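You operate a simulated robot arm through the tools that you are given. There is no shell and no other tool.

Carry out the task below with a simulated robot arm. There is one attempt and no reset: what you move stays moved.

TASK
Save the scan, quit, cover the keys and switch the monitor off.
Fine: the clear cover lies square over the six grey keys.

The check looks at the end state, three seconds after you hand in, the way a careful person would. Anything else that was tipped, shoved, dropped, spilled or broken makes it a failure. A push-on lid holds only when it is set on centred and level and pressed home; a screw cap is set on level and turned clockwise until tight.

THE ROBOT
A 6-joint arm with a fingered hand, fixed in place. Base frame: the origin is at the foot of the arm, x ahead of it, y to its left, z up; the work surface is at about z = 0.76. Readings come in m, degrees, newtons and seconds.
With the tool pointing down near the work surface it reaches from about 0.16 to 0.88 m from the base axis. Its first joint turns from -166.0 to 166.0 degrees. Payload 5 kg.
Tool frame: the origin (TCP) lies between the finger pads and is the grasp point; the fingertips stand 0.037 m ahead of it; z points along the fingers, y is the line along which they close. Largest opening 0.124 m; the body of the gripper starts 0.043 m behind the TCP. The gripper is a hand of 3 fingers: y runs from the thumb to the fingers, the wrist lies at [-0.021, -0.125, -0.215] in the tool frame, and closing takes about 1.5 s.
Orientation is that of the tool frame in the base frame, as [roll, pitch, yaw] about the fixed x, y, z axes, in that order (R = Rz(yaw) Ry(pitch) Rx(roll)). With the fingers straight down and the wrist toward the robot, the tool's x, y and z point along [0, 1, 0], [1, 0, 0] and [0, 0, -1] of the base frame.

THE INTERFACE
- The arm moves only by the tool play_rows. Its argument "series" is a list of rows, each a list of 7 numbers: the shift along the tool's x, y, z in m, then the turn, a rotation vector about the tool's x, y, z in degrees, then the finger opening in m, from 0 to 0.124. In form: [[x, y, z, rx, ry, rz, gripper], ...]. A call has 1 to 20 rows; each row is the pose to reach, as a shift and turn from the pose commanded when the call began, along the tool's axes at that moment. Each row takes 0.2 s and may step no farther than 0.05 m and 8.6 degrees from the row before; otherwise, or with a gripper value out of range, the whole call is refused. A pose out of reach is approached as far as the arm can. The call stops where the force on the tool passes 40 N (or 10 N more than at its start, if that is more) or the arm is blocked; 0.2 s more then pass. Each finger travels about 0.072 m/s and halts on what it meets, pressing with about 25 N; the grip force reading is that of the motor and also rises with nothing between the fingers. The clock runs only during rows and for 0.2 s after the last one: add rows that repeat a pose to give the fingers time. The reply holds the time, the measured pose of the TCP, the force on the tool along the base axes, the opening and the grip force, in the units named above and with some noise, with the torque about the TCP (base axes, N m) and any sound that the robot's microphone picked up.
- Cameras (640 x 400 px; columns grow to the right, rows downward): "scene" is fixed at [0.0515, 0.4996, 1.3193]; the picture's right is [-0.67, -0.74, 0.00], its down [-0.28, 0.25, -0.93] and it looks along [0.68, -0.62, -0.38] (base axes); focal length 318 px, centre (320, 200). "wrist" rides on the gripper at [0.072, -0.104, -0.154] in the tool frame; the picture's right is [-0.83, 0.26, -0.49], its down [-0.51, -0.72, 0.47] and it looks along [-0.23, 0.64, 0.73] (tool axes); focal length 243 px, centre (320, 200). There is no depth. A picture from a camera that has moved, and an enlarged one, comes with that camera's place and axes in the base frame and with its lens.
- grab_frame(camera): a new picture of that camera. It takes no simulated time.
- set_grasp(shape): the hand has 3 fingers and takes this shape, open, in about a second: jaw (thumb against the fingers, like two jaws); tri (thumb and two fingers); tip (a fingertip pinch); poke (one finger out to press); point (the index stretched); flat (the hand flat); cup (the hand cupped); fist (a fist). The gripper value then closes the fingers along that shape, each until it touches; the sizes above hold for jaw. It gives what a move gives, with no picture.
- inspect(camera, box): a new picture of the part [left, top, right, bottom] of that camera's present view, enlarged. It takes no simulated time.
- close_job(): hands the job in; it is judged then, once.

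Places have to be worked out from the pictures, the camera data and where the tool is seen. Open the gripper and draw the arm clear of the work before you hand the job in, unless the task says otherwise.

The tools are called after "Emit:" as a command line: name --pt "numbers of a row" for each row, then --argument value for the rest, lists and objects as JSON in quotes. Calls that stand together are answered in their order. play_rows: Moves the arm, as the interface text tells. Its arguments: {"type":"object","properties":{"series":{"type":"array","items":{"type":"array","items":{"type":"number"}}}},"required":["series"]} The other tools are called the same way: set_grasp (shape) gives the hand a shape; grab_frame (camera) takes a picture; inspect (camera, box) takes an enlarged picture of a part of a camera's view; close_job () hands the job in.

At the start:

```text
t: 0.0
tool_pos: [0.7429, 0.0535, 1.1211]
tcp_rot: [179.9, 0.0, 89.9]
force: [-0.1, -0.6, 0.3]
ft_torque: [-0.01, 0.0, 0.0]
finger_gap: 0.1234
finger_force: 0.0
shape: jaw
```

scene: 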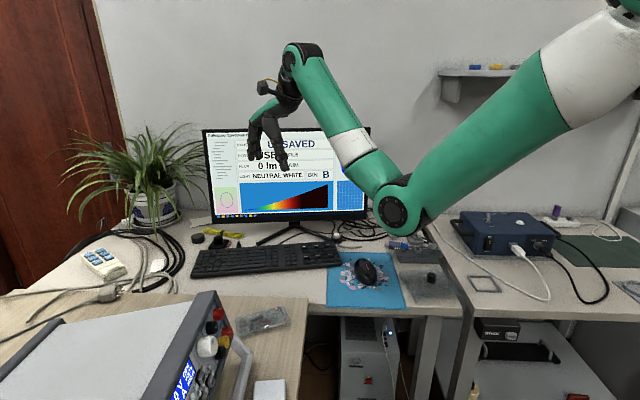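
wrist: 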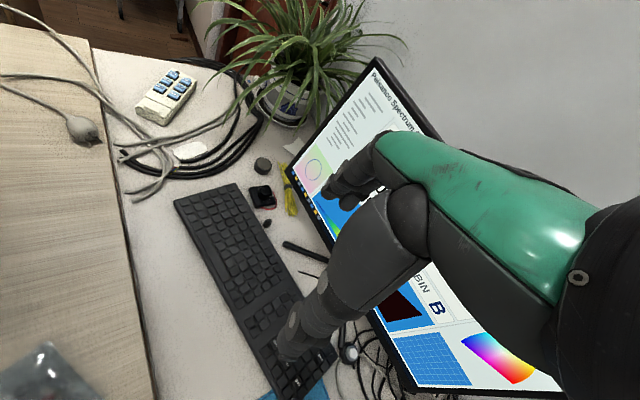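

I start by looking closely at the screen, keyboard and nearby items to find the keys, cover and monitor switch.

Emit:
inspect --camera "scene" --box '[190, 120, 380, 240]'

Emit:
inspect --camera "scene" --box '[180, 210, 340, 310]'

Emit:
inspect --camera "scene" --box '[320, 220, 480, 320]'

Emit:
inspect --camera "scene" --box '[60, 220, 220, 320]'

Emit:
inspect --camera "scene" --box '[440, 190, 640, 315]'

Emit:
inspect --camera "scene" --box '[140, 290, 320, 400]'

```text
3.33 times, centred on (285, 180) of scene
camera zoom: at [0.0515, 0.4996, 1.3193], right [-0.67, -0.74, 0.0], down [-0.28, 0.25, -0.93], along [0.68, -0.62, -0.38], focal length 1059 px, centre (437, 267)
```

zoom: 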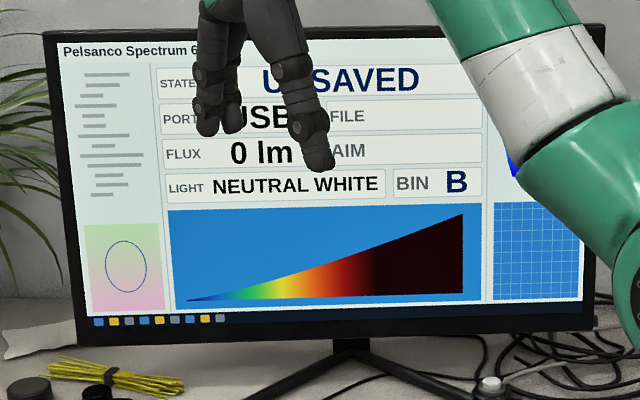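

```text
4.00 times, centred on (260, 260) of scene
camera zoom: at [0.0515, 0.4996, 1.3193], right [-0.67, -0.74, 0.0], down [-0.28, 0.25, -0.93], along [0.68, -0.62, -0.38], focal length 1271 px, centre (560, -40)
```

zoom: 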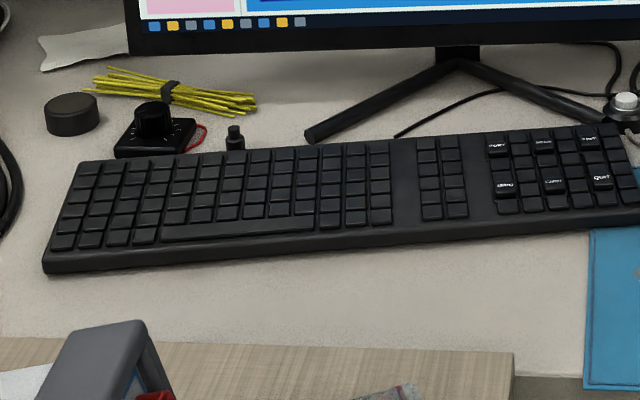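

```text
4.00 times, centred on (400, 270) of scene
camera zoom: at [0.0515, 0.4996, 1.3193], right [-0.67, -0.74, 0.0], down [-0.28, 0.25, -0.93], along [0.68, -0.62, -0.38], focal length 1271 px, centre (0, -80)
```

zoom: 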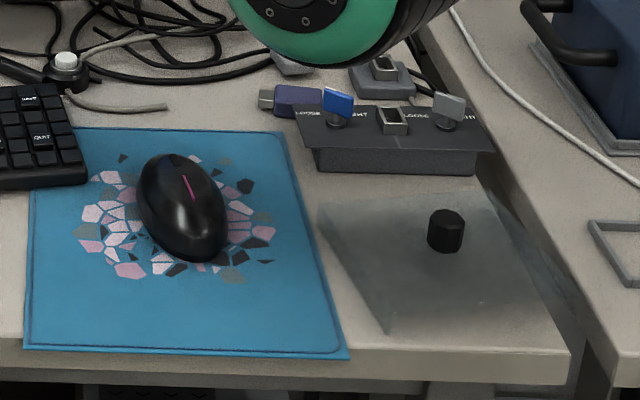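

```text
4.00 times, centred on (140, 270) of scene
camera zoom: at [0.0515, 0.4996, 1.3193], right [-0.67, -0.74, 0.0], down [-0.28, 0.25, -0.93], along [0.68, -0.62, -0.38], focal length 1271 px, centre (1040, -80)
```

zoom: 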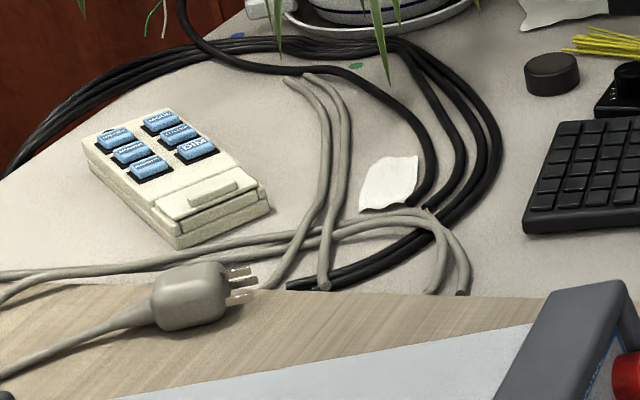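

```text
3.20 times, centred on (540, 252) of scene
camera zoom: at [0.0515, 0.4996, 1.3193], right [-0.67, -0.74, 0.0], down [-0.28, 0.25, -0.93], along [0.68, -0.62, -0.38], focal length 1017 px, centre (-384, 32)
```

zoom: 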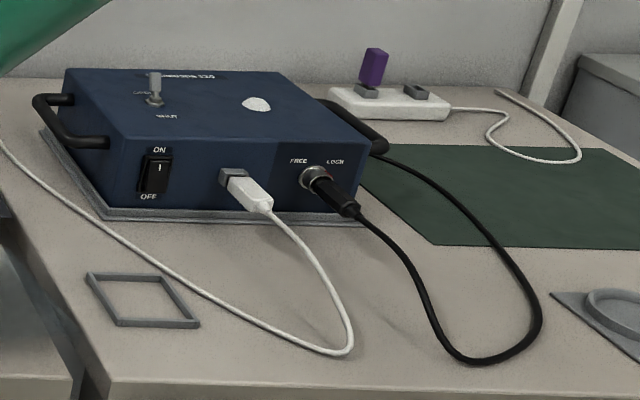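

```text
3.56 times, centred on (230, 345) of scene
camera zoom: at [0.0515, 0.4996, 1.3193], right [-0.67, -0.74, 0.0], down [-0.28, 0.25, -0.93], along [0.68, -0.62, -0.38], focal length 1130 px, centre (640, -316)
```

zoom: 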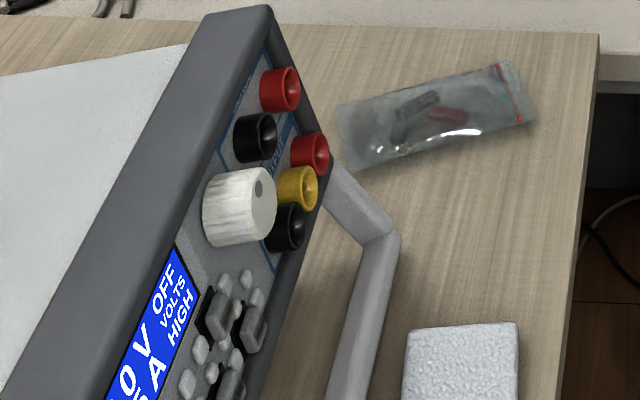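

The six special keys sit on the numeric pad, and a clear cover with a knob lies right of the mouse pad. I zoom in more to read the key labels and find the monitor's switch.

Emit:
inspect --camera "scene" --box '[296, 235, 344, 265]'

Emit:
inspect --camera "scene" --box '[312, 210, 376, 250]'

Emit:
inspect --camera "scene" --box '[385, 235, 465, 285]'

Emit:
inspect --camera "scene" --box '[390, 260, 470, 310]'

Emit:
inspect --camera "wrist" --box '[170, 240, 430, 400]'

Emit:
inspect --camera "scene" --box '[340, 120, 440, 182]'

```text
13.33 times, centred on (320, 250) of scene
camera zoom: at [0.0515, 0.4996, 1.3193], right [-0.67, -0.74, 0.0], down [-0.28, 0.25, -0.93], along [0.68, -0.62, -0.38], focal length 4236 px, centre (320, -467)
```

zoom: 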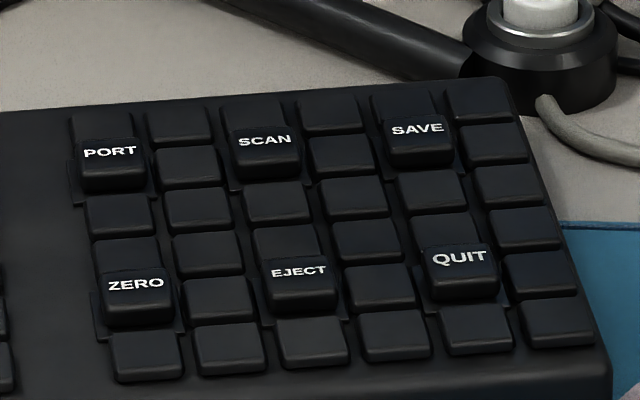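

```text
10.00 times, centred on (344, 230) of scene
camera zoom: at [0.0515, 0.4996, 1.3193], right [-0.67, -0.74, 0.0], down [-0.28, 0.25, -0.93], along [0.68, -0.62, -0.38], focal length 3177 px, centre (80, -100)
```

zoom: 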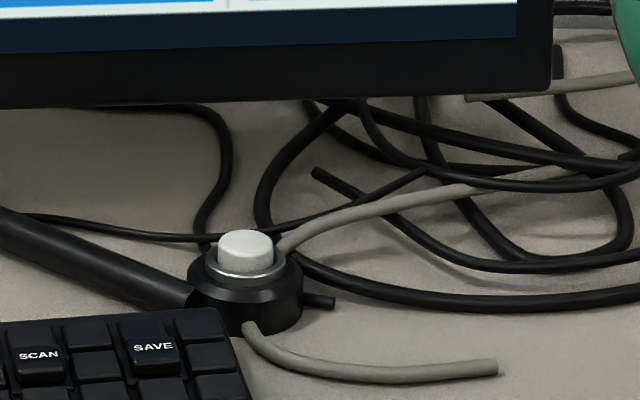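

```text
8.00 times, centred on (425, 260) of scene
camera zoom: at [0.0515, 0.4996, 1.3193], right [-0.67, -0.74, 0.0], down [-0.28, 0.25, -0.93], along [0.68, -0.62, -0.38], focal length 2541 px, centre (-520, -280)
```

zoom: 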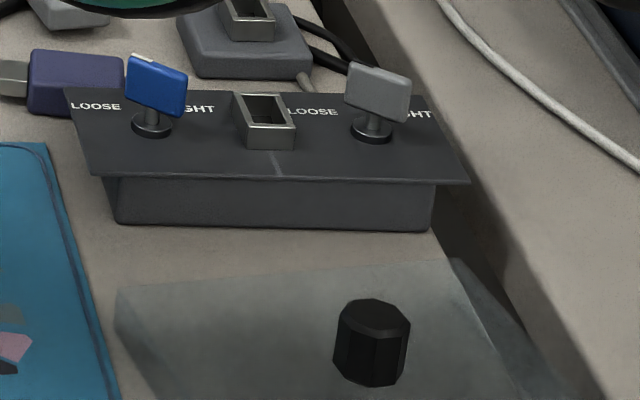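

```text
8.00 times, centred on (430, 285) of scene
camera zoom: at [0.0515, 0.4996, 1.3193], right [-0.67, -0.74, 0.0], down [-0.28, 0.25, -0.93], along [0.68, -0.62, -0.38], focal length 2541 px, centre (-560, -480)
```

zoom: 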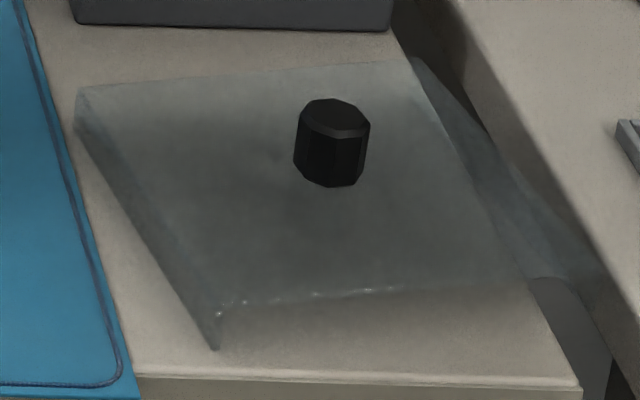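

```text
2.46 times, centred on (300, 320) of wrist
camera zoom: at [0.6386, 0.1273, 1.2754], right [0.26, -0.83, 0.49], down [-0.72, -0.51, -0.47], along [0.64, -0.23, -0.73], focal length 597 px, centre (369, -95)
```

zoom: 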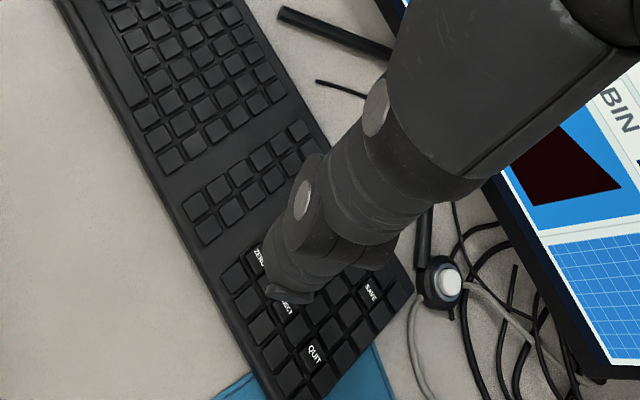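

```text
6.40 times, centred on (390, 151) of scene
camera zoom: at [0.0515, 0.4996, 1.3193], right [-0.67, -0.74, 0.0], down [-0.28, 0.25, -0.93], along [0.68, -0.62, -0.38], focal length 2033 px, centre (-128, 514)
```

zoom: 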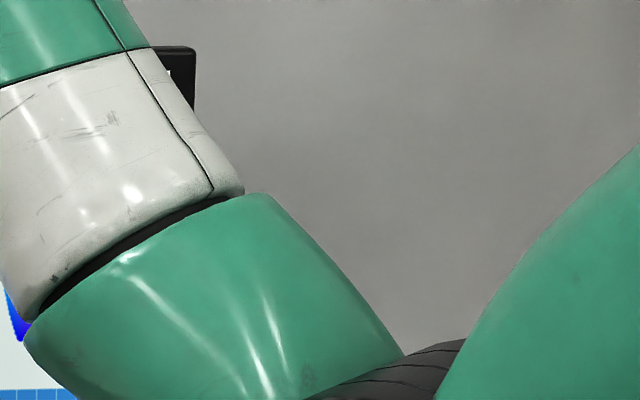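

The six keys are labelled PORT, SCAN, SAVE / ZERO, EJECT, QUIT, and I place SAVE near (0.72,-0.14) and QUIT near (0.67,-0.106). The cover's centre is near (0.38,-0.22). I pull the arm back and up, away from the monitor, to get a clear look at the monitor and the white button beside its foot.

Emit:
play_rows --pt "-0.02 -0.04 -0.01 0 0 0 0.124" --pt "-0.04 -0.08 -0.02 0 0 0 0.124" --pt "-0.06 -0.12 -0.03 0 0 0 0.124" --pt "-0.08 -0.16 -0.04 0 0 0 0.124" --pt "-0.09 -0.2 -0.05 0 0 0 0.124" --pt "-0.1 -0.24 -0.05 0 0 0 0.124"

Emit:
grab_frame --camera "wrist"

Emit:
grab_frame --camera "scene"

```text
t: 1.4
tool_pos: [0.5272, -0.0477, 1.11]
tcp_rot: [179.4, 0.0, 90.0]
force: [0.4, 0.1, -0.1]
ft_torque: [-0.01, 0.0, -0.02]
finger_gap: 0.1238
finger_force: 0.0
shape: jaw
out of reach, approached as far as the arm can: row 3, 4, 5, 6
```

```text
taken
camera wrist: at [0.4215, 0.0258, 1.2624], right [0.26, -0.83, 0.5], down [-0.72, -0.51, -0.48], along [0.65, -0.23, -0.72], focal length 243 px, centre (320, 200)
```

wrist: 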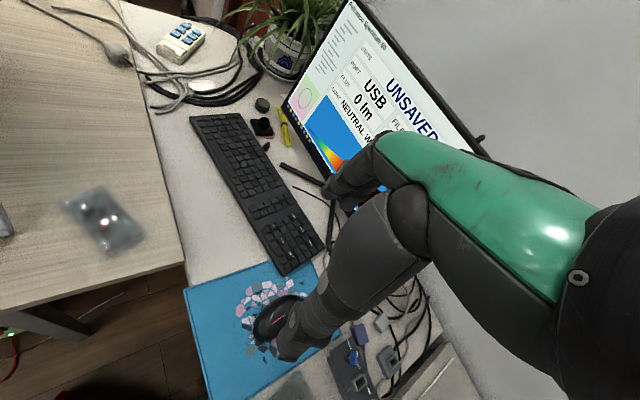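

```text
taken
```

scene: 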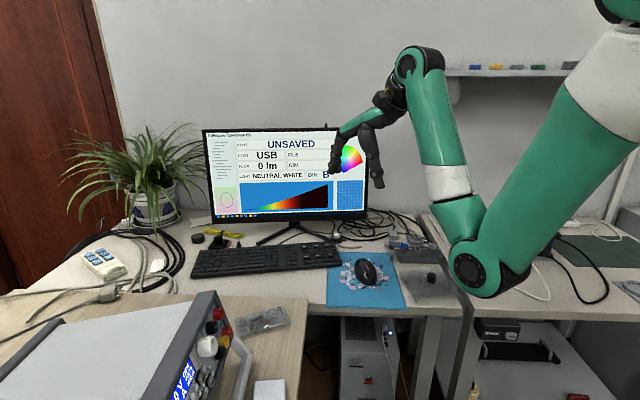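

The screen reads UNSAVED / USB / 0 lm. I zoom in on the monitor's edges and the area on its right.

Emit:
inspect --camera "scene" --box '[300, 110, 396, 170]'

Emit:
inspect --camera "scene" --box '[316, 195, 444, 275]'

Emit:
inspect --camera "scene" --box '[196, 120, 324, 200]'

Emit:
inspect --camera "wrist" --box '[400, 80, 500, 180]'

Emit:
inspect --camera "wrist" --box '[260, 240, 480, 400]'

```text
6.67 times, centred on (348, 140) of scene
camera zoom: at [0.0515, 0.4996, 1.3193], right [-0.67, -0.74, 0.0], down [-0.28, 0.25, -0.93], along [0.68, -0.62, -0.38], focal length 2118 px, centre (133, 600)
```

zoom: 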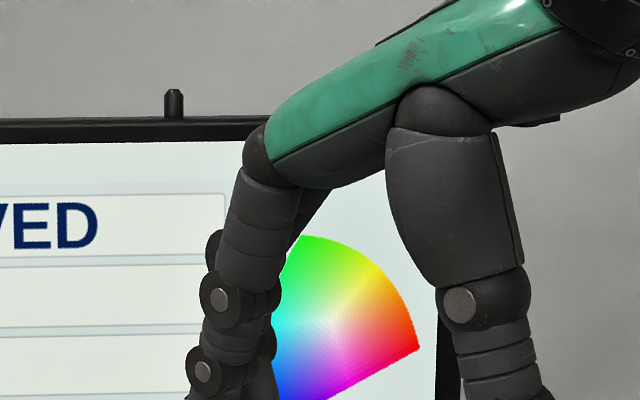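

```text
5.00 times, centred on (380, 235) of scene
camera zoom: at [0.0515, 0.4996, 1.3193], right [-0.67, -0.74, 0.0], down [-0.28, 0.25, -0.93], along [0.68, -0.62, -0.38], focal length 1588 px, centre (20, 25)
```

zoom: 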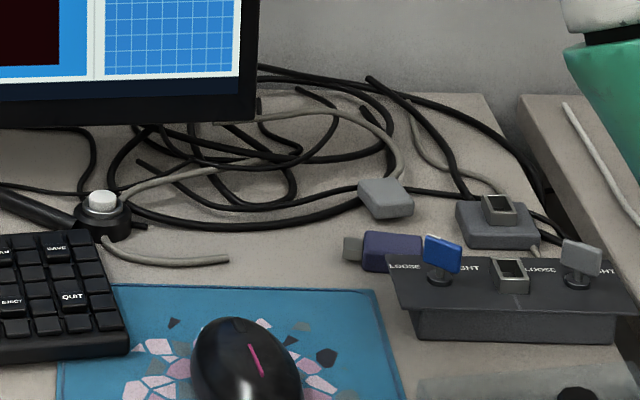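

```text
5.00 times, centred on (260, 160) of scene
camera zoom: at [0.0515, 0.4996, 1.3193], right [-0.67, -0.74, 0.0], down [-0.28, 0.25, -0.93], along [0.68, -0.62, -0.38], focal length 1588 px, centre (620, 400)
```

zoom: 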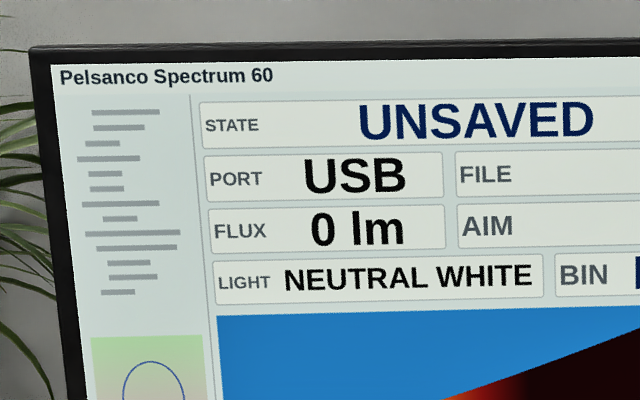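

```text
4.00 times, centred on (450, 130) of wrist
camera zoom: at [0.4215, 0.0258, 1.2624], right [0.26, -0.83, 0.5], down [-0.72, -0.51, -0.48], along [0.65, -0.23, -0.72], focal length 970 px, centre (-200, 480)
```

zoom: 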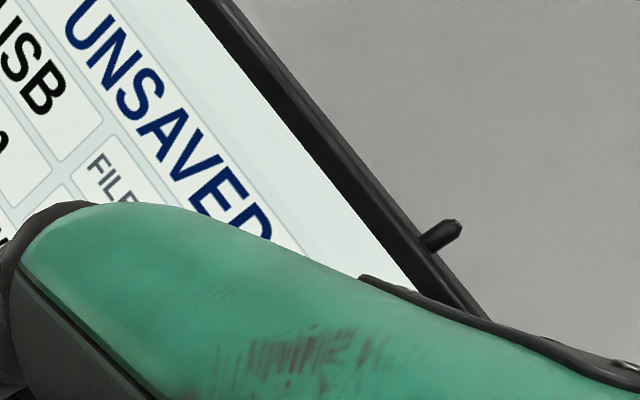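

```text
2.50 times, centred on (370, 320) of wrist
camera zoom: at [0.4215, 0.0258, 1.2624], right [0.26, -0.83, 0.5], down [-0.72, -0.51, -0.48], along [0.65, -0.23, -0.72], focal length 606 px, centre (195, -100)
```

zoom: 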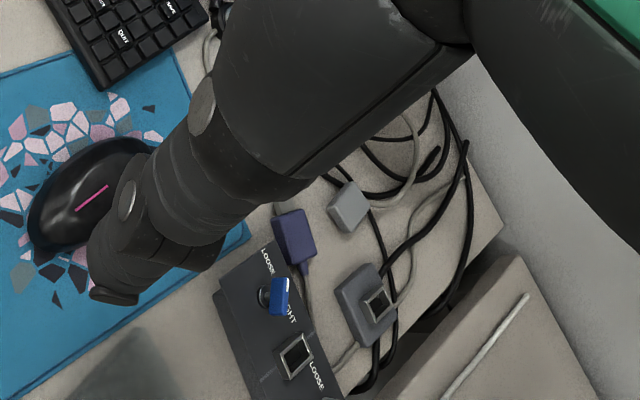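

A small lever stands on top of the monitor, and I earlier glimpsed something at its right corner. I move the hand right (-y) so the scene camera gets an unblocked view.

Emit:
play_rows --pt "-0.045 -0.015 0.005 0 0 0 0.124" --pt "-0.09 -0.03 0.01 0 0 0 0.124" --pt "-0.135 -0.045 0.02 0 0 0 0.124" --pt "-0.18 -0.06 0.03 0 0 0 0.124" --pt "-0.225 -0.075 0.03 0 0 0 0.124" --pt "-0.26 -0.08 0.03 0 0 0 0.124"

Emit:
grab_frame --camera "scene"

Emit:
inspect --camera "scene" --box '[300, 110, 396, 170]'

Emit:
grab_frame --camera "wrist"

```text
t: 2.8
tool_pos: [0.4434, -0.3059, 1.0766]
tcp_rot: [179.9, 0.0, 90.0]
force: [0.1, 0.3, 0.2]
ft_torque: [0.0, 0.03, 0.01]
finger_gap: 0.1239
finger_force: 0.0
shape: jaw
```

```text
taken
```

scene: 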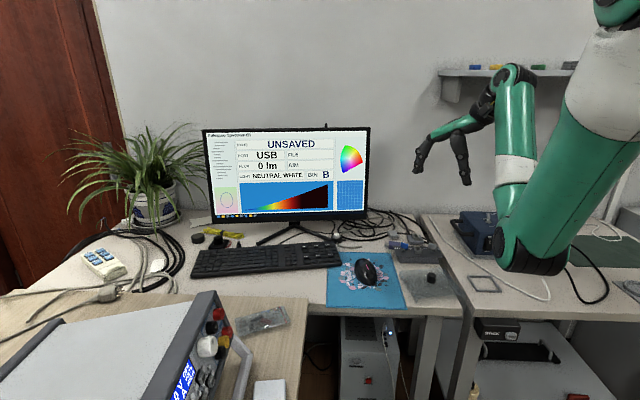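

```text
6.67 times, centred on (348, 140) of scene
camera zoom: at [0.0515, 0.4996, 1.3193], right [-0.67, -0.74, 0.0], down [-0.28, 0.25, -0.93], along [0.68, -0.62, -0.38], focal length 2118 px, centre (133, 600)
```

zoom: 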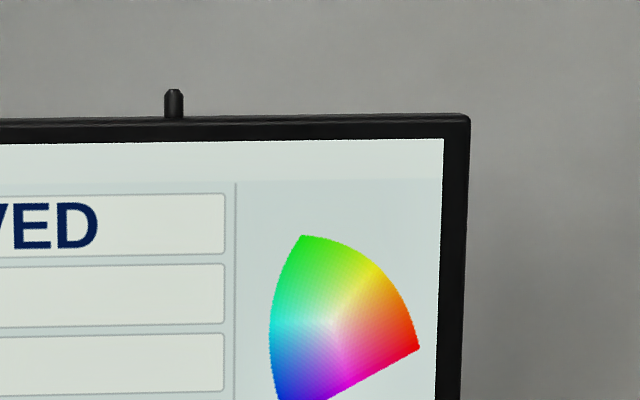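

```text
taken
camera wrist: at [0.3396, -0.2332, 1.2309], right [0.26, -0.83, 0.49], down [-0.72, -0.51, -0.47], along [0.64, -0.23, -0.73], focal length 243 px, centre (320, 200)
```

wrist: 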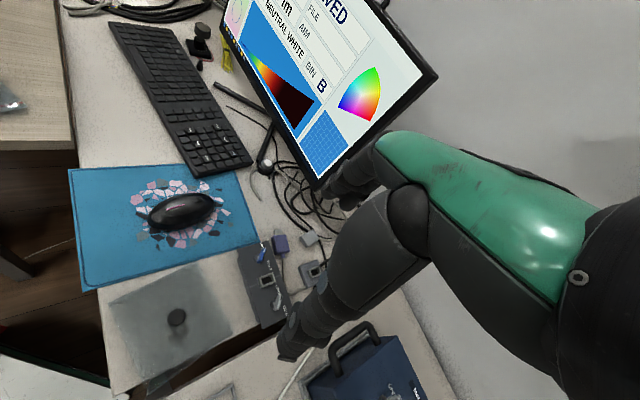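

Nothing blocks the monitor now, so the candidates for its switch are the top lever and the white push-button. I zoom with the wrist camera on the button, the keys and the cover.

Emit:
inspect --camera "wrist" --box '[220, 130, 316, 190]'

Emit:
inspect --camera "wrist" --box '[90, 240, 250, 340]'

Emit:
inspect --camera "wrist" --box '[160, 100, 256, 180]'

Emit:
inspect --camera "wrist" --box '[230, 60, 390, 200]'

```text
6.67 times, centred on (268, 160) of wrist
camera zoom: at [0.3396, -0.2332, 1.2309], right [0.26, -0.83, 0.49], down [-0.72, -0.51, -0.47], along [0.64, -0.23, -0.73], focal length 1618 px, centre (667, 467)
```

zoom: 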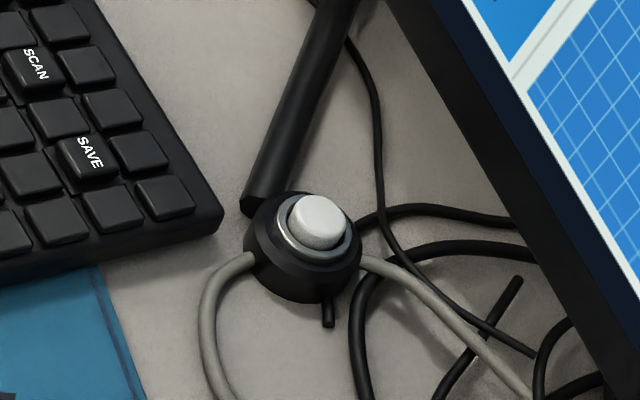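

```text
4.00 times, centred on (170, 290) of wrist
camera zoom: at [0.3396, -0.2332, 1.2309], right [0.26, -0.83, 0.49], down [-0.72, -0.51, -0.47], along [0.64, -0.23, -0.73], focal length 970 px, centre (920, -160)
```

zoom: 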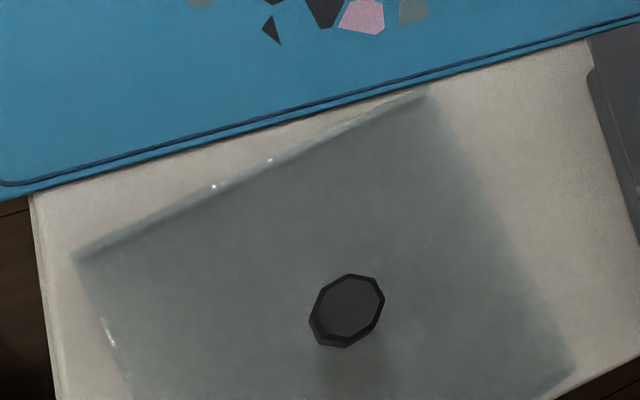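

```text
5.00 times, centred on (208, 140) of wrist
camera zoom: at [0.3396, -0.2332, 1.2309], right [0.26, -0.83, 0.49], down [-0.72, -0.51, -0.47], along [0.64, -0.23, -0.73], focal length 1213 px, centre (880, 500)
```

zoom: 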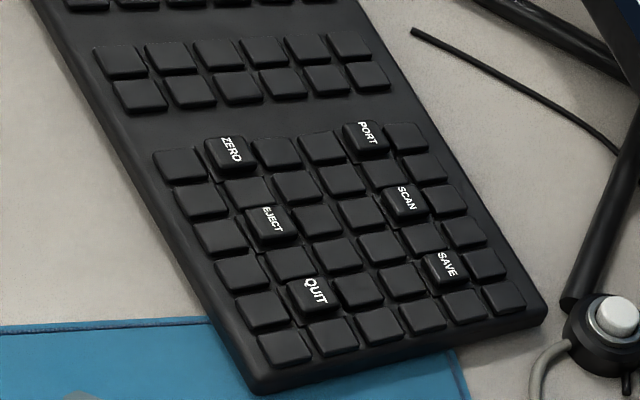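

```text
2.86 times, centred on (310, 130) of wrist
camera zoom: at [0.3396, -0.2332, 1.2309], right [0.26, -0.83, 0.49], down [-0.72, -0.51, -0.47], along [0.64, -0.23, -0.73], focal length 693 px, centre (349, 400)
```

zoom: 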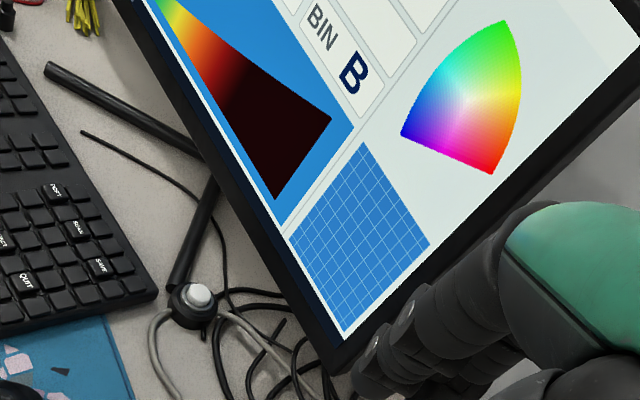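

The white button is a separate puck with two grey leads, and I still can't tell what the peg on top of the monitor (about (0.83,-0.24,1.15)) is. I tilt the hand up about 16° in free space so the wrist camera can see it.

Emit:
play_rows --pt "0 0 0 -8 0 0 0.124" --pt "0 0 0 -16 0 0 0.124" --pt "0 0 0 -24 0 0 0.124" --pt "0 0 0 -24 0 0 0.124"

Emit:
grab_frame --camera "wrist"

```text
t: 3.8
tool_pos: [0.4451, -0.3077, 1.0764]
tcp_rot: [155.9, 0.0, 90.0]
force: [0.2, -0.2, 0.3]
ft_torque: [-0.04, -0.03, 0.01]
finger_gap: 0.1237
finger_force: 0.1
shape: jaw
```

```text
taken
camera wrist: at [0.2876, -0.2332, 1.1743], right [0.04, -0.83, 0.56], down [-0.47, -0.51, -0.72], along [0.88, -0.23, -0.41], focal length 243 px, centre (320, 200)
```

wrist: 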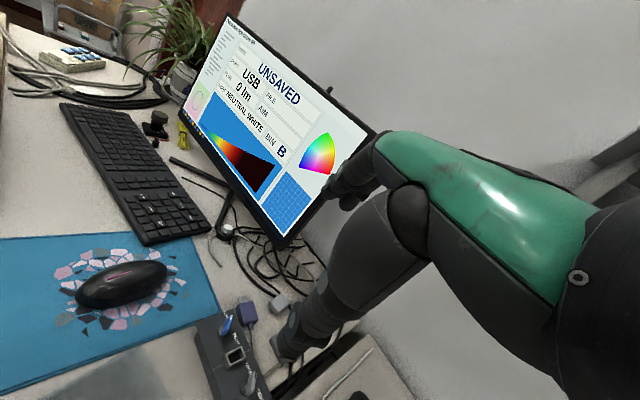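

Emit:
inspect --camera "wrist" --box '[290, 60, 386, 140]'

Emit:
inspect --camera "wrist" --box '[200, 180, 296, 260]'

Emit:
inspect --camera "wrist" --box '[180, 10, 340, 130]'

```text
5.00 times, centred on (338, 100) of wrist
camera zoom: at [0.2876, -0.2332, 1.1743], right [0.04, -0.83, 0.56], down [-0.47, -0.51, -0.72], along [0.88, -0.23, -0.41], focal length 1213 px, centre (230, 700)
```

zoom: 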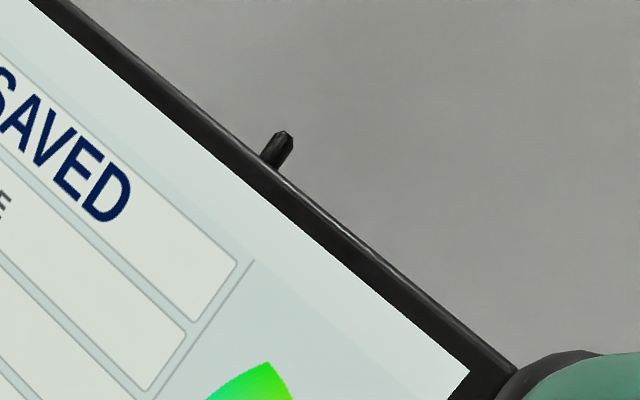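

```text
5.00 times, centred on (248, 220) of wrist
camera zoom: at [0.2876, -0.2332, 1.1743], right [0.04, -0.83, 0.56], down [-0.47, -0.51, -0.72], along [0.88, -0.23, -0.41], focal length 1213 px, centre (680, 100)
```

zoom: 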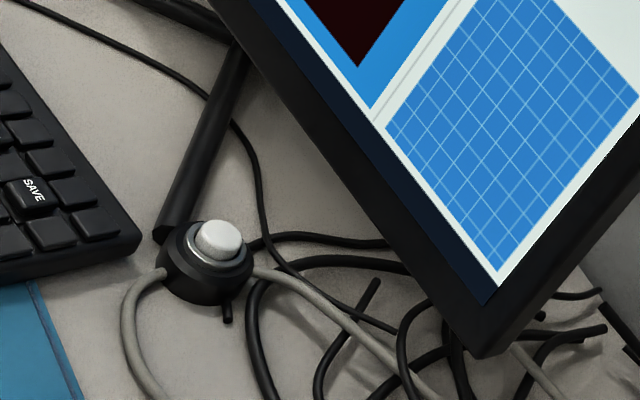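

```text
3.33 times, centred on (260, 70) of wrist
camera zoom: at [0.2876, -0.2332, 1.1743], right [0.04, -0.83, 0.56], down [-0.47, -0.51, -0.72], along [0.88, -0.23, -0.41], focal length 809 px, centre (520, 633)
```

zoom: 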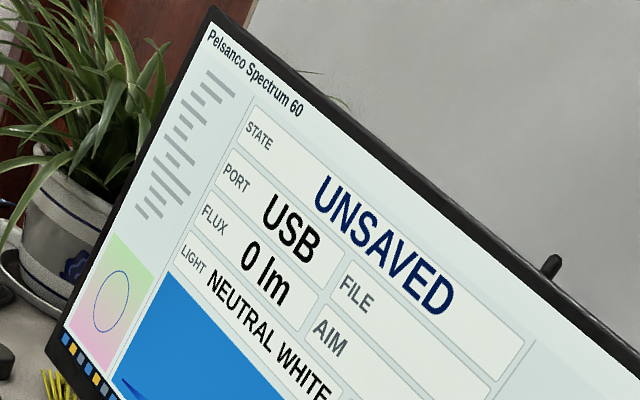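

The peg doesn't look clearly like a switch, so I'll deal with the monitor after the keys. I level the hand again and form the poke shape to see where the pressing fingertip lies.

Emit:
play_rows --pt "0 0 0 8 0 0 0.124" --pt "0 0 0 16 0 0 0.124" --pt "0 0 0 24 0 0 0.124" --pt "0 0 0 24 0 0 0.124"

Emit:
set_grasp --shape "poke"

Emit:
grab_frame --camera "wrist"

Emit:
inspect --camera "scene" --box '[380, 60, 540, 200]'

```text
t: 4.8
tool_pos: [0.4462, -0.3071, 1.0752]
tcp_rot: [-179.8, 0.0, 90.0]
force: [1.0, 0.2, -0.5]
ft_torque: [0.01, 0.02, 0.02]
finger_gap: 0.1238
finger_force: 0.1
shape: jaw
```

```text
t: 5.7
tool_pos: [0.4475, -0.3082, 1.0756]
tcp_rot: [180.0, 0.0, 90.0]
force: [-0.2, 0.2, 0.2]
ft_torque: [0.0, -0.01, -0.01]
finger_gap: 0.0
finger_force: 0.0
shape: poke
```

```text
taken
camera wrist: at [0.3417, -0.2339, 1.2299], right [0.26, -0.83, 0.49], down [-0.72, -0.51, -0.47], along [0.64, -0.23, -0.73], focal length 243 px, centre (320, 200)
```

wrist: 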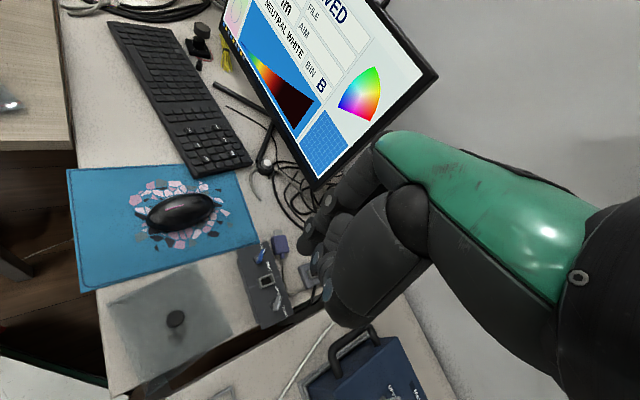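

```text
2.86 times, centred on (460, 130) of scene
camera zoom: at [0.0515, 0.4996, 1.3193], right [-0.67, -0.74, 0.0], down [-0.28, 0.25, -0.93], along [0.68, -0.62, -0.38], focal length 908 px, centre (-80, 400)
```

zoom: 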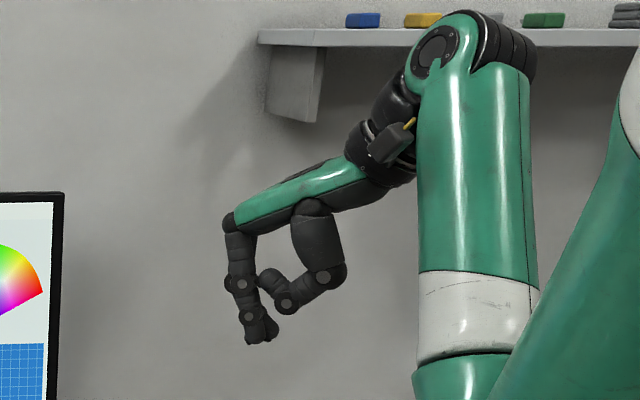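

Two candidate fingertips show near the wrist-image point where tool (0,0,0.037) should project. I look closer and check how the gripper value affects this shape.

Emit:
inspect --camera "wrist" --box '[270, 160, 430, 340]'

Emit:
play_rows --pt "0 0 0 0 0 0 0.0" --pt "0 0 0 0 0 0 0.0" --pt "0 0 0 0 0 0 0.0" --pt "0 0 0 0 0 0 0.0" --pt "0 0 0 0 0 0 0.0"

Emit:
inspect --camera "wrist" --box '[270, 160, 430, 340]'

Emit:
inspect --camera "scene" --box '[420, 110, 500, 160]'

```text
2.22 times, centred on (350, 250) of wrist
camera zoom: at [0.3417, -0.2339, 1.2299], right [0.26, -0.83, 0.49], down [-0.72, -0.51, -0.47], along [0.64, -0.23, -0.73], focal length 539 px, centre (253, 89)
```

zoom: 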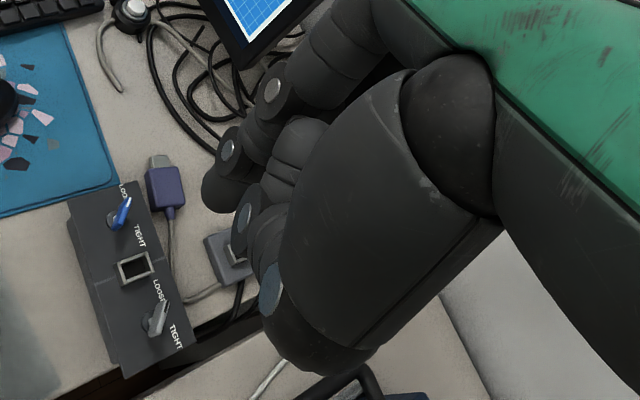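

```text
t: 6.9
tool_pos: [0.4463, -0.3068, 1.0754]
tcp_rot: [-180.0, -0.1, 90.0]
force: [1.4, -0.7, 0.3]
ft_torque: [0.0, 0.02, -0.01]
finger_gap: 0.0
finger_force: 25.0
shape: jaw
```

```text
2.22 times, centred on (350, 250) of wrist
camera zoom: at [0.3418, -0.2339, 1.2299], right [0.26, -0.83, 0.49], down [-0.72, -0.51, -0.47], along [0.64, -0.23, -0.73], focal length 539 px, centre (253, 89)
```

zoom: 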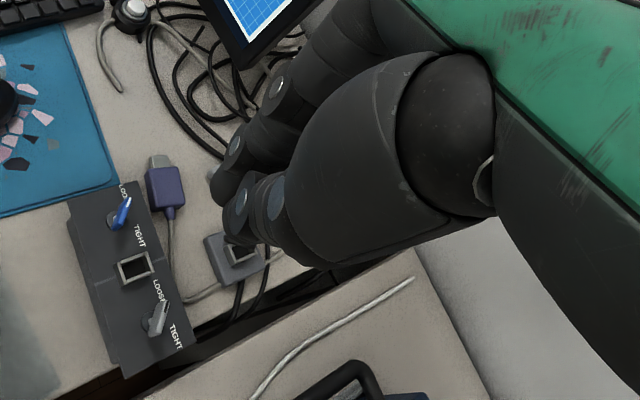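

```text
8.00 times, centred on (460, 135) of scene
camera zoom: at [0.0515, 0.4996, 1.3193], right [-0.67, -0.74, 0.0], down [-0.28, 0.25, -0.93], along [0.68, -0.62, -0.38], focal length 2541 px, centre (-800, 720)
```

zoom: 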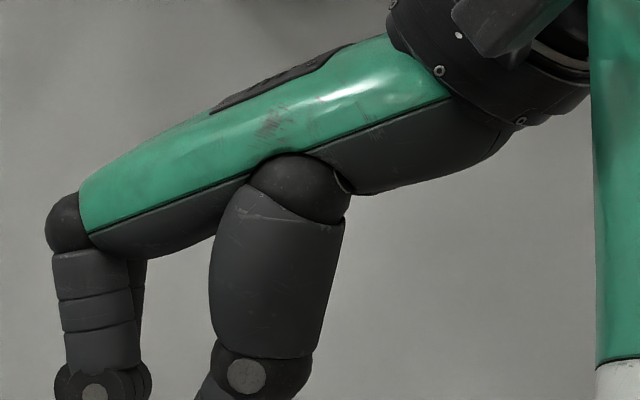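

With value 0 the reply reports shape "jaw", fully closed. I re-form poke and run a row at 0.124 to see whether the shape holds during moves.

Emit:
set_grasp --shape "poke"

Emit:
play_rows --pt "0 0 0 0 0 0 0.124" --pt "0 0 0 0 0 0 0.124"

Emit:
inspect --camera "scene" --box '[416, 120, 512, 190]'

Emit:
inspect --camera "wrist" --box '[270, 160, 430, 340]'

```text
t: 7.8
tool_pos: [0.4453, -0.3064, 1.0761]
tcp_rot: [179.9, 0.0, 90.0]
force: [0.9, 0.2, 0.3]
ft_torque: [0.02, 0.01, 0.0]
finger_gap: 0.0001
finger_force: 0.1
shape: poke
```

```text
t: 8.4
tool_pos: [0.4456, -0.3074, 1.0765]
tcp_rot: [-179.9, 0.0, 90.0]
force: [-0.6, 0.3, 0.2]
ft_torque: [0.0, -0.03, -0.02]
finger_gap: 0.0
finger_force: 0.1
shape: poke
```

```text
5.71 times, centred on (464, 155) of scene
camera zoom: at [0.0515, 0.4996, 1.3193], right [-0.67, -0.74, 0.0], down [-0.28, 0.25, -0.93], along [0.68, -0.62, -0.38], focal length 1815 px, centre (-503, 457)
```

zoom: 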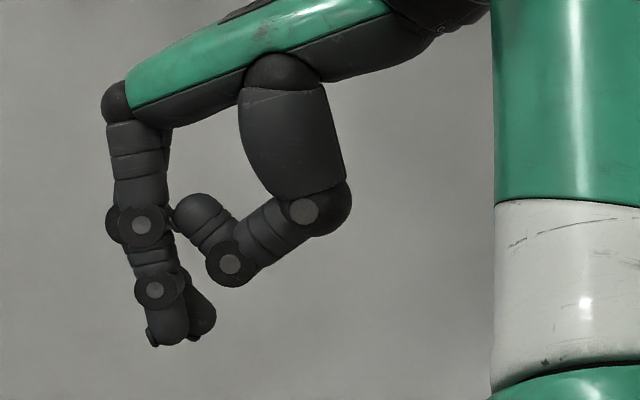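

```text
2.22 times, centred on (350, 250) of wrist
camera zoom: at [0.3418, -0.2339, 1.2299], right [0.26, -0.83, 0.49], down [-0.72, -0.51, -0.47], along [0.64, -0.23, -0.73], focal length 539 px, centre (253, 89)
```

zoom: 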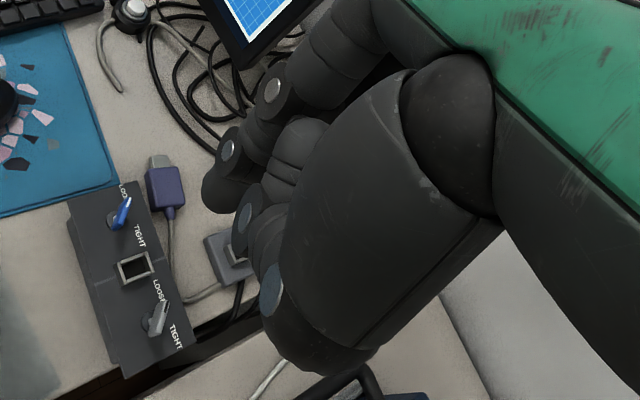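

Poke keeps its shape with 0.124, and the near fingertip seems to be at about tool (0.013, 0, 0.036). A second finger is almost as low, so I compare with the "point" shape.

Emit:
set_grasp --shape "point"

Emit:
inspect --camera "scene" --box '[416, 120, 512, 190]'

Emit:
inspect --camera "wrist" --box '[270, 160, 430, 340]'

```text
t: 9.3
tool_pos: [0.4452, -0.3078, 1.0757]
tcp_rot: [180.0, 0.0, 90.0]
force: [1.0, 0.2, 0.8]
ft_torque: [0.01, -0.01, -0.02]
finger_gap: 0.0003
finger_force: 0.1
shape: point
```

```text
5.71 times, centred on (464, 155) of scene
camera zoom: at [0.0515, 0.4996, 1.3193], right [-0.67, -0.74, 0.0], down [-0.28, 0.25, -0.93], along [0.68, -0.62, -0.38], focal length 1815 px, centre (-503, 457)
```

zoom: 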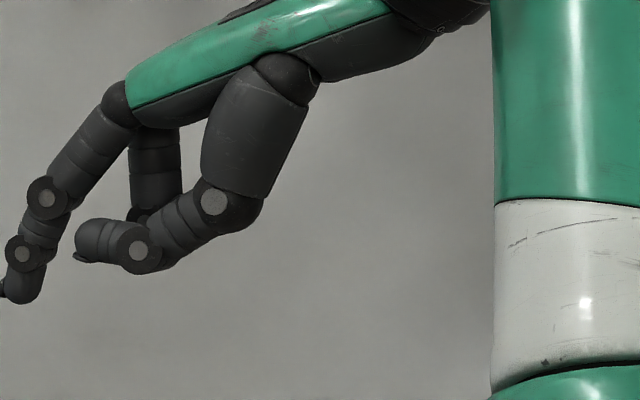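

```text
2.22 times, centred on (350, 250) of wrist
camera zoom: at [0.3417, -0.2339, 1.2299], right [0.26, -0.83, 0.49], down [-0.72, -0.51, -0.47], along [0.64, -0.23, -0.73], focal length 539 px, centre (253, 89)
```

zoom: 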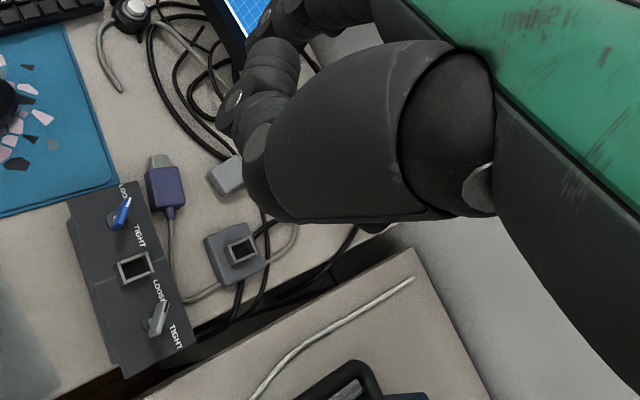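

In "point" only the index is stretched, its tip clearly lowest (about tool (0.013, 0.08, 0.03)), and the other fingers stay well above it, so I'll press with it. I zoom in on the tip to pin down its offset.

Emit:
inspect --camera "scene" --box '[404, 150, 452, 180]'

Emit:
inspect --camera "wrist" --box '[296, 150, 376, 230]'

```text
13.33 times, centred on (428, 165) of scene
camera zoom: at [0.0515, 0.4996, 1.3193], right [-0.67, -0.74, 0.0], down [-0.28, 0.25, -0.93], along [0.68, -0.62, -0.38], focal length 4236 px, centre (-1120, 667)
```

zoom: 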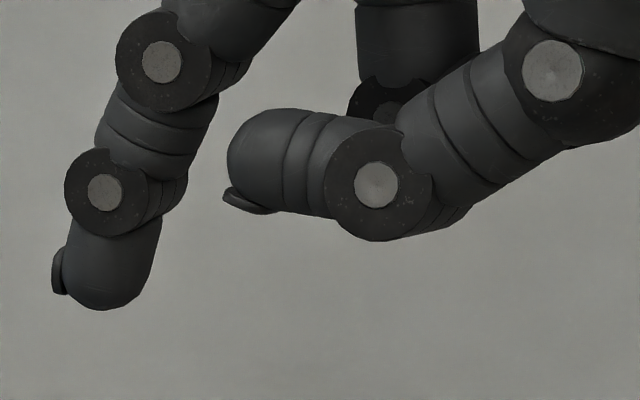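

```text
5.00 times, centred on (336, 190) of wrist
camera zoom: at [0.3417, -0.2339, 1.2299], right [0.26, -0.83, 0.49], down [-0.72, -0.51, -0.47], along [0.64, -0.23, -0.73], focal length 1213 px, centre (240, 250)
```

zoom: 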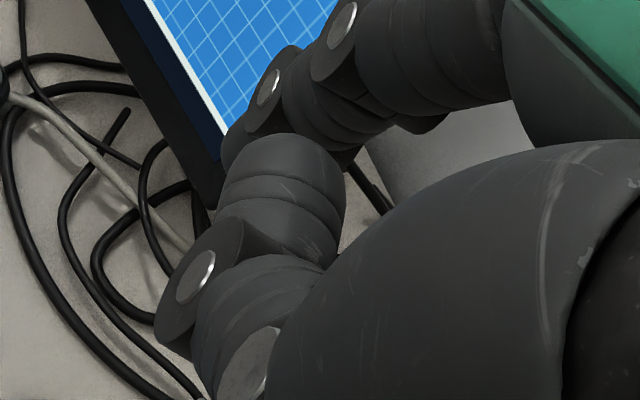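

Triangulating two views puts the index tip at about tool (0.020, 0.0765, 0.030), SAVE at (0.721,-0.143,0.78) and QUIT at (0.671,-0.109,0.78). I move the fingertip to roughly 6 cm above SAVE and check the alignment.

Emit:
play_rows --pt "0.018 0.025 0.024 0 0 0 0.124" --pt "0.036 0.05 0.048 0 0 0 0.124" --pt "0.054 0.075 0.072 0 0 0 0.124" --pt "0.072 0.1 0.096 0 0 0 0.124" --pt "0.09 0.125 0.12 0 0 0 0.124" --pt "0.108 0.15 0.145 0 0 0 0.124" --pt "0.126 0.175 0.17 0 0 0 0.124" --pt "0.1448 0.1993 0.195 0 0 0 0.124" --pt "0.1448 0.1993 0.2057 0 0 0 0.124" --pt "0.1448 0.1993 0.2057 0 0 0 0.124"

Emit:
inspect --camera "scene" --box '[280, 200, 376, 260]'

Emit:
grab_frame --camera "wrist"

Emit:
grab_frame --camera "scene"

```text
t: 11.5
tool_pos: [0.6446, -0.1599, 0.87]
tcp_rot: [180.0, -0.1, 90.0]
force: [-0.3, -0.5, -0.4]
ft_torque: [0.01, -0.02, 0.03]
finger_gap: 0.0
finger_force: 0.0
shape: point
```

```text
6.67 times, centred on (328, 230) of scene
camera zoom: at [0.0515, 0.4996, 1.3193], right [-0.67, -0.74, 0.0], down [-0.28, 0.25, -0.93], along [0.68, -0.62, -0.38], focal length 2118 px, centre (267, 0)
```

zoom: 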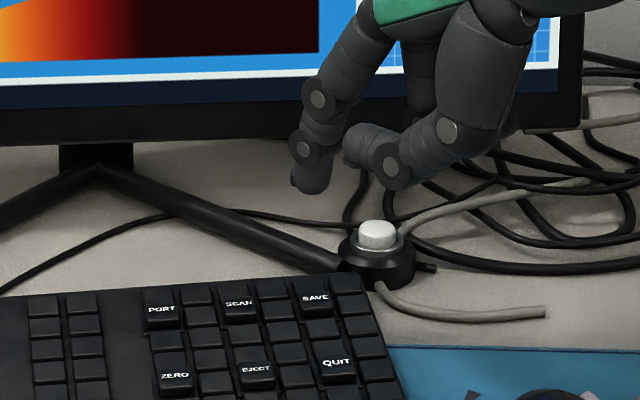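

```text
taken
camera wrist: at [0.5401, -0.0863, 1.0238], right [0.26, -0.83, 0.49], down [-0.72, -0.51, -0.47], along [0.64, -0.23, -0.73], focal length 243 px, centre (320, 200)
```

wrist: 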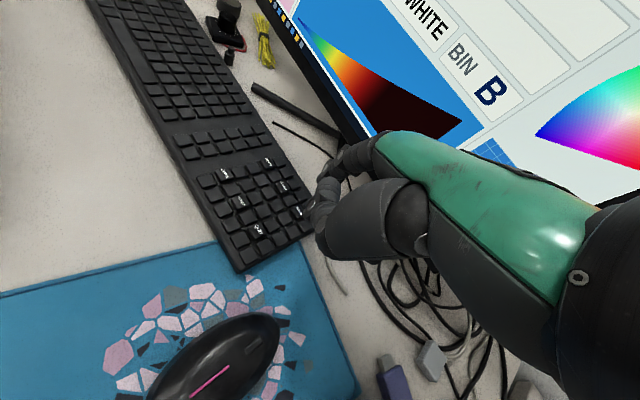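

```text
taken
```

scene: 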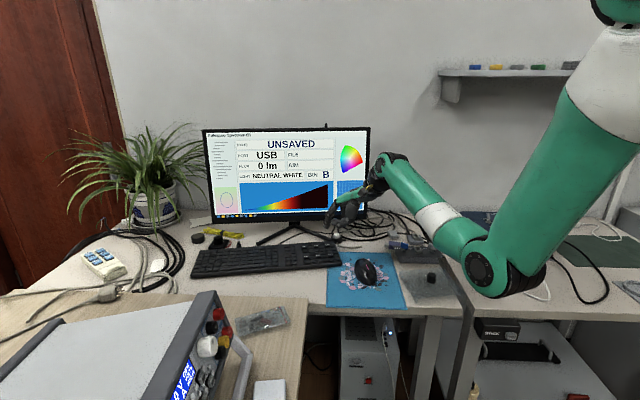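

The fingertip projects within ~3 mm of the SAVE key. I nudge 3 mm in -y and lower it to just above the key, then continue in fine steps.

Emit:
play_rows --pt "-0.003 -0.0005 0.02 0 0 0 0.124" --pt "-0.003 -0.0005 0.035 0 0 0 0.124" --pt "-0.003 -0.0005 0.045 0 0 0 0.124" --pt "-0.003 -0.0005 0.05 0 0 0 0.124" --pt "-0.003 -0.0005 0.05 0 0 0 0.124"

Emit:
inspect --camera "scene" --box '[296, 225, 360, 265]'

Emit:
inspect --camera "wrist" --box '[220, 140, 380, 240]'

```text
t: 12.7
tool_pos: [0.6442, -0.1644, 0.8203]
tcp_rot: [180.0, 0.0, 90.1]
force: [-1.2, -0.4, 0.3]
ft_torque: [0.01, 0.0, -0.01]
finger_gap: 0.0
finger_force: 0.1
shape: point
```

```text
10.00 times, centred on (328, 245) of scene
camera zoom: at [0.0515, 0.4996, 1.3193], right [-0.67, -0.74, 0.0], down [-0.28, 0.25, -0.93], along [0.68, -0.62, -0.38], focal length 3177 px, centre (240, -250)
```

zoom: 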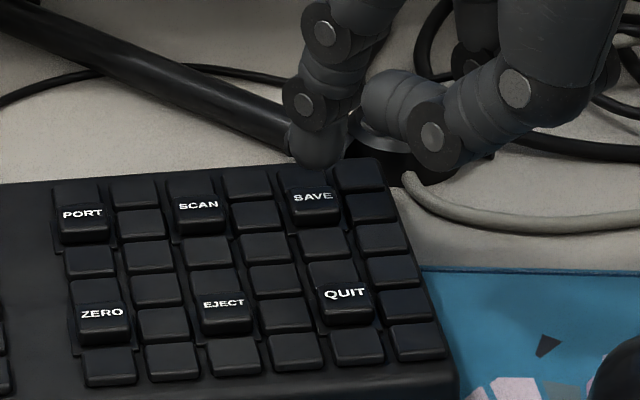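

```text
4.00 times, centred on (300, 190) of wrist
camera zoom: at [0.5408, -0.0914, 0.9741], right [0.26, -0.83, 0.49], down [-0.72, -0.51, -0.47], along [0.64, -0.23, -0.73], focal length 970 px, centre (400, 240)
```

zoom: 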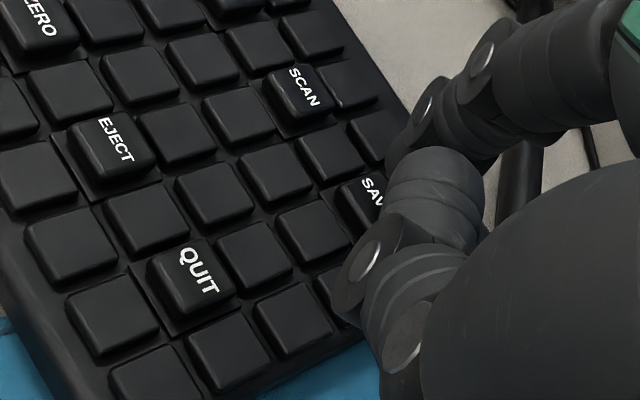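

The tip lines up over SAVE, about 1 cm above it. I lower it in small steps and watch the force.

Emit:
play_rows --pt "0.001 0 0.004 0 0 0 0.124" --pt "0.001 0 0.007 0 0 0 0.124" --pt "0.001 0 0.009 0 0 0 0.124" --pt "0.001 0 0.0105 0 0 0 0.124" --pt "0.001 0 0.012 0 0 0 0.124"

Emit:
inspect --camera "scene" --box '[296, 225, 360, 265]'

Emit:
inspect --camera "scene" --box '[196, 120, 388, 230]'

```text
t: 13.9
tool_pos: [0.6458, -0.1642, 0.8075]
tcp_rot: [-180.0, 0.0, 90.0]
force: [-0.6, 0.4, 0.2]
ft_torque: [0.04, -0.05, -0.01]
finger_gap: 0.0
finger_force: 0.0
shape: point
```

```text
10.00 times, centred on (328, 245) of scene
camera zoom: at [0.0515, 0.4996, 1.3193], right [-0.67, -0.74, 0.0], down [-0.28, 0.25, -0.93], along [0.68, -0.62, -0.38], focal length 3177 px, centre (240, -250)
```

zoom: 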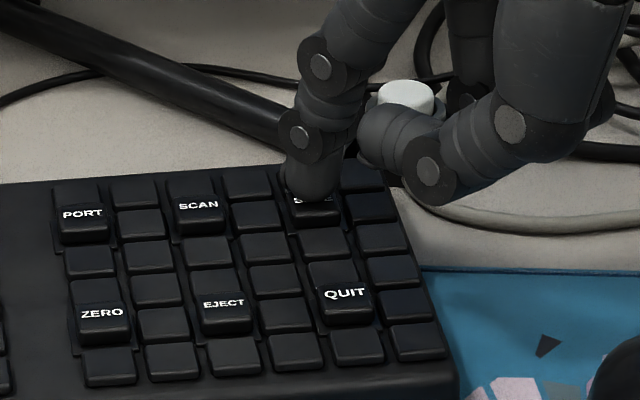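

```text
3.33 times, centred on (292, 175) of scene
camera zoom: at [0.0515, 0.4996, 1.3193], right [-0.67, -0.74, 0.0], down [-0.28, 0.25, -0.93], along [0.68, -0.62, -0.38], focal length 1059 px, centre (413, 283)
```

zoom: 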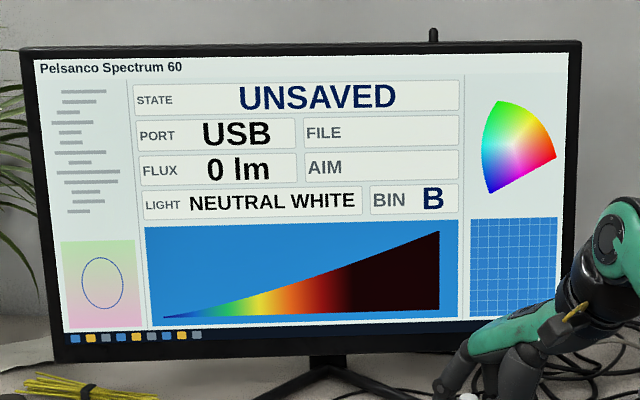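

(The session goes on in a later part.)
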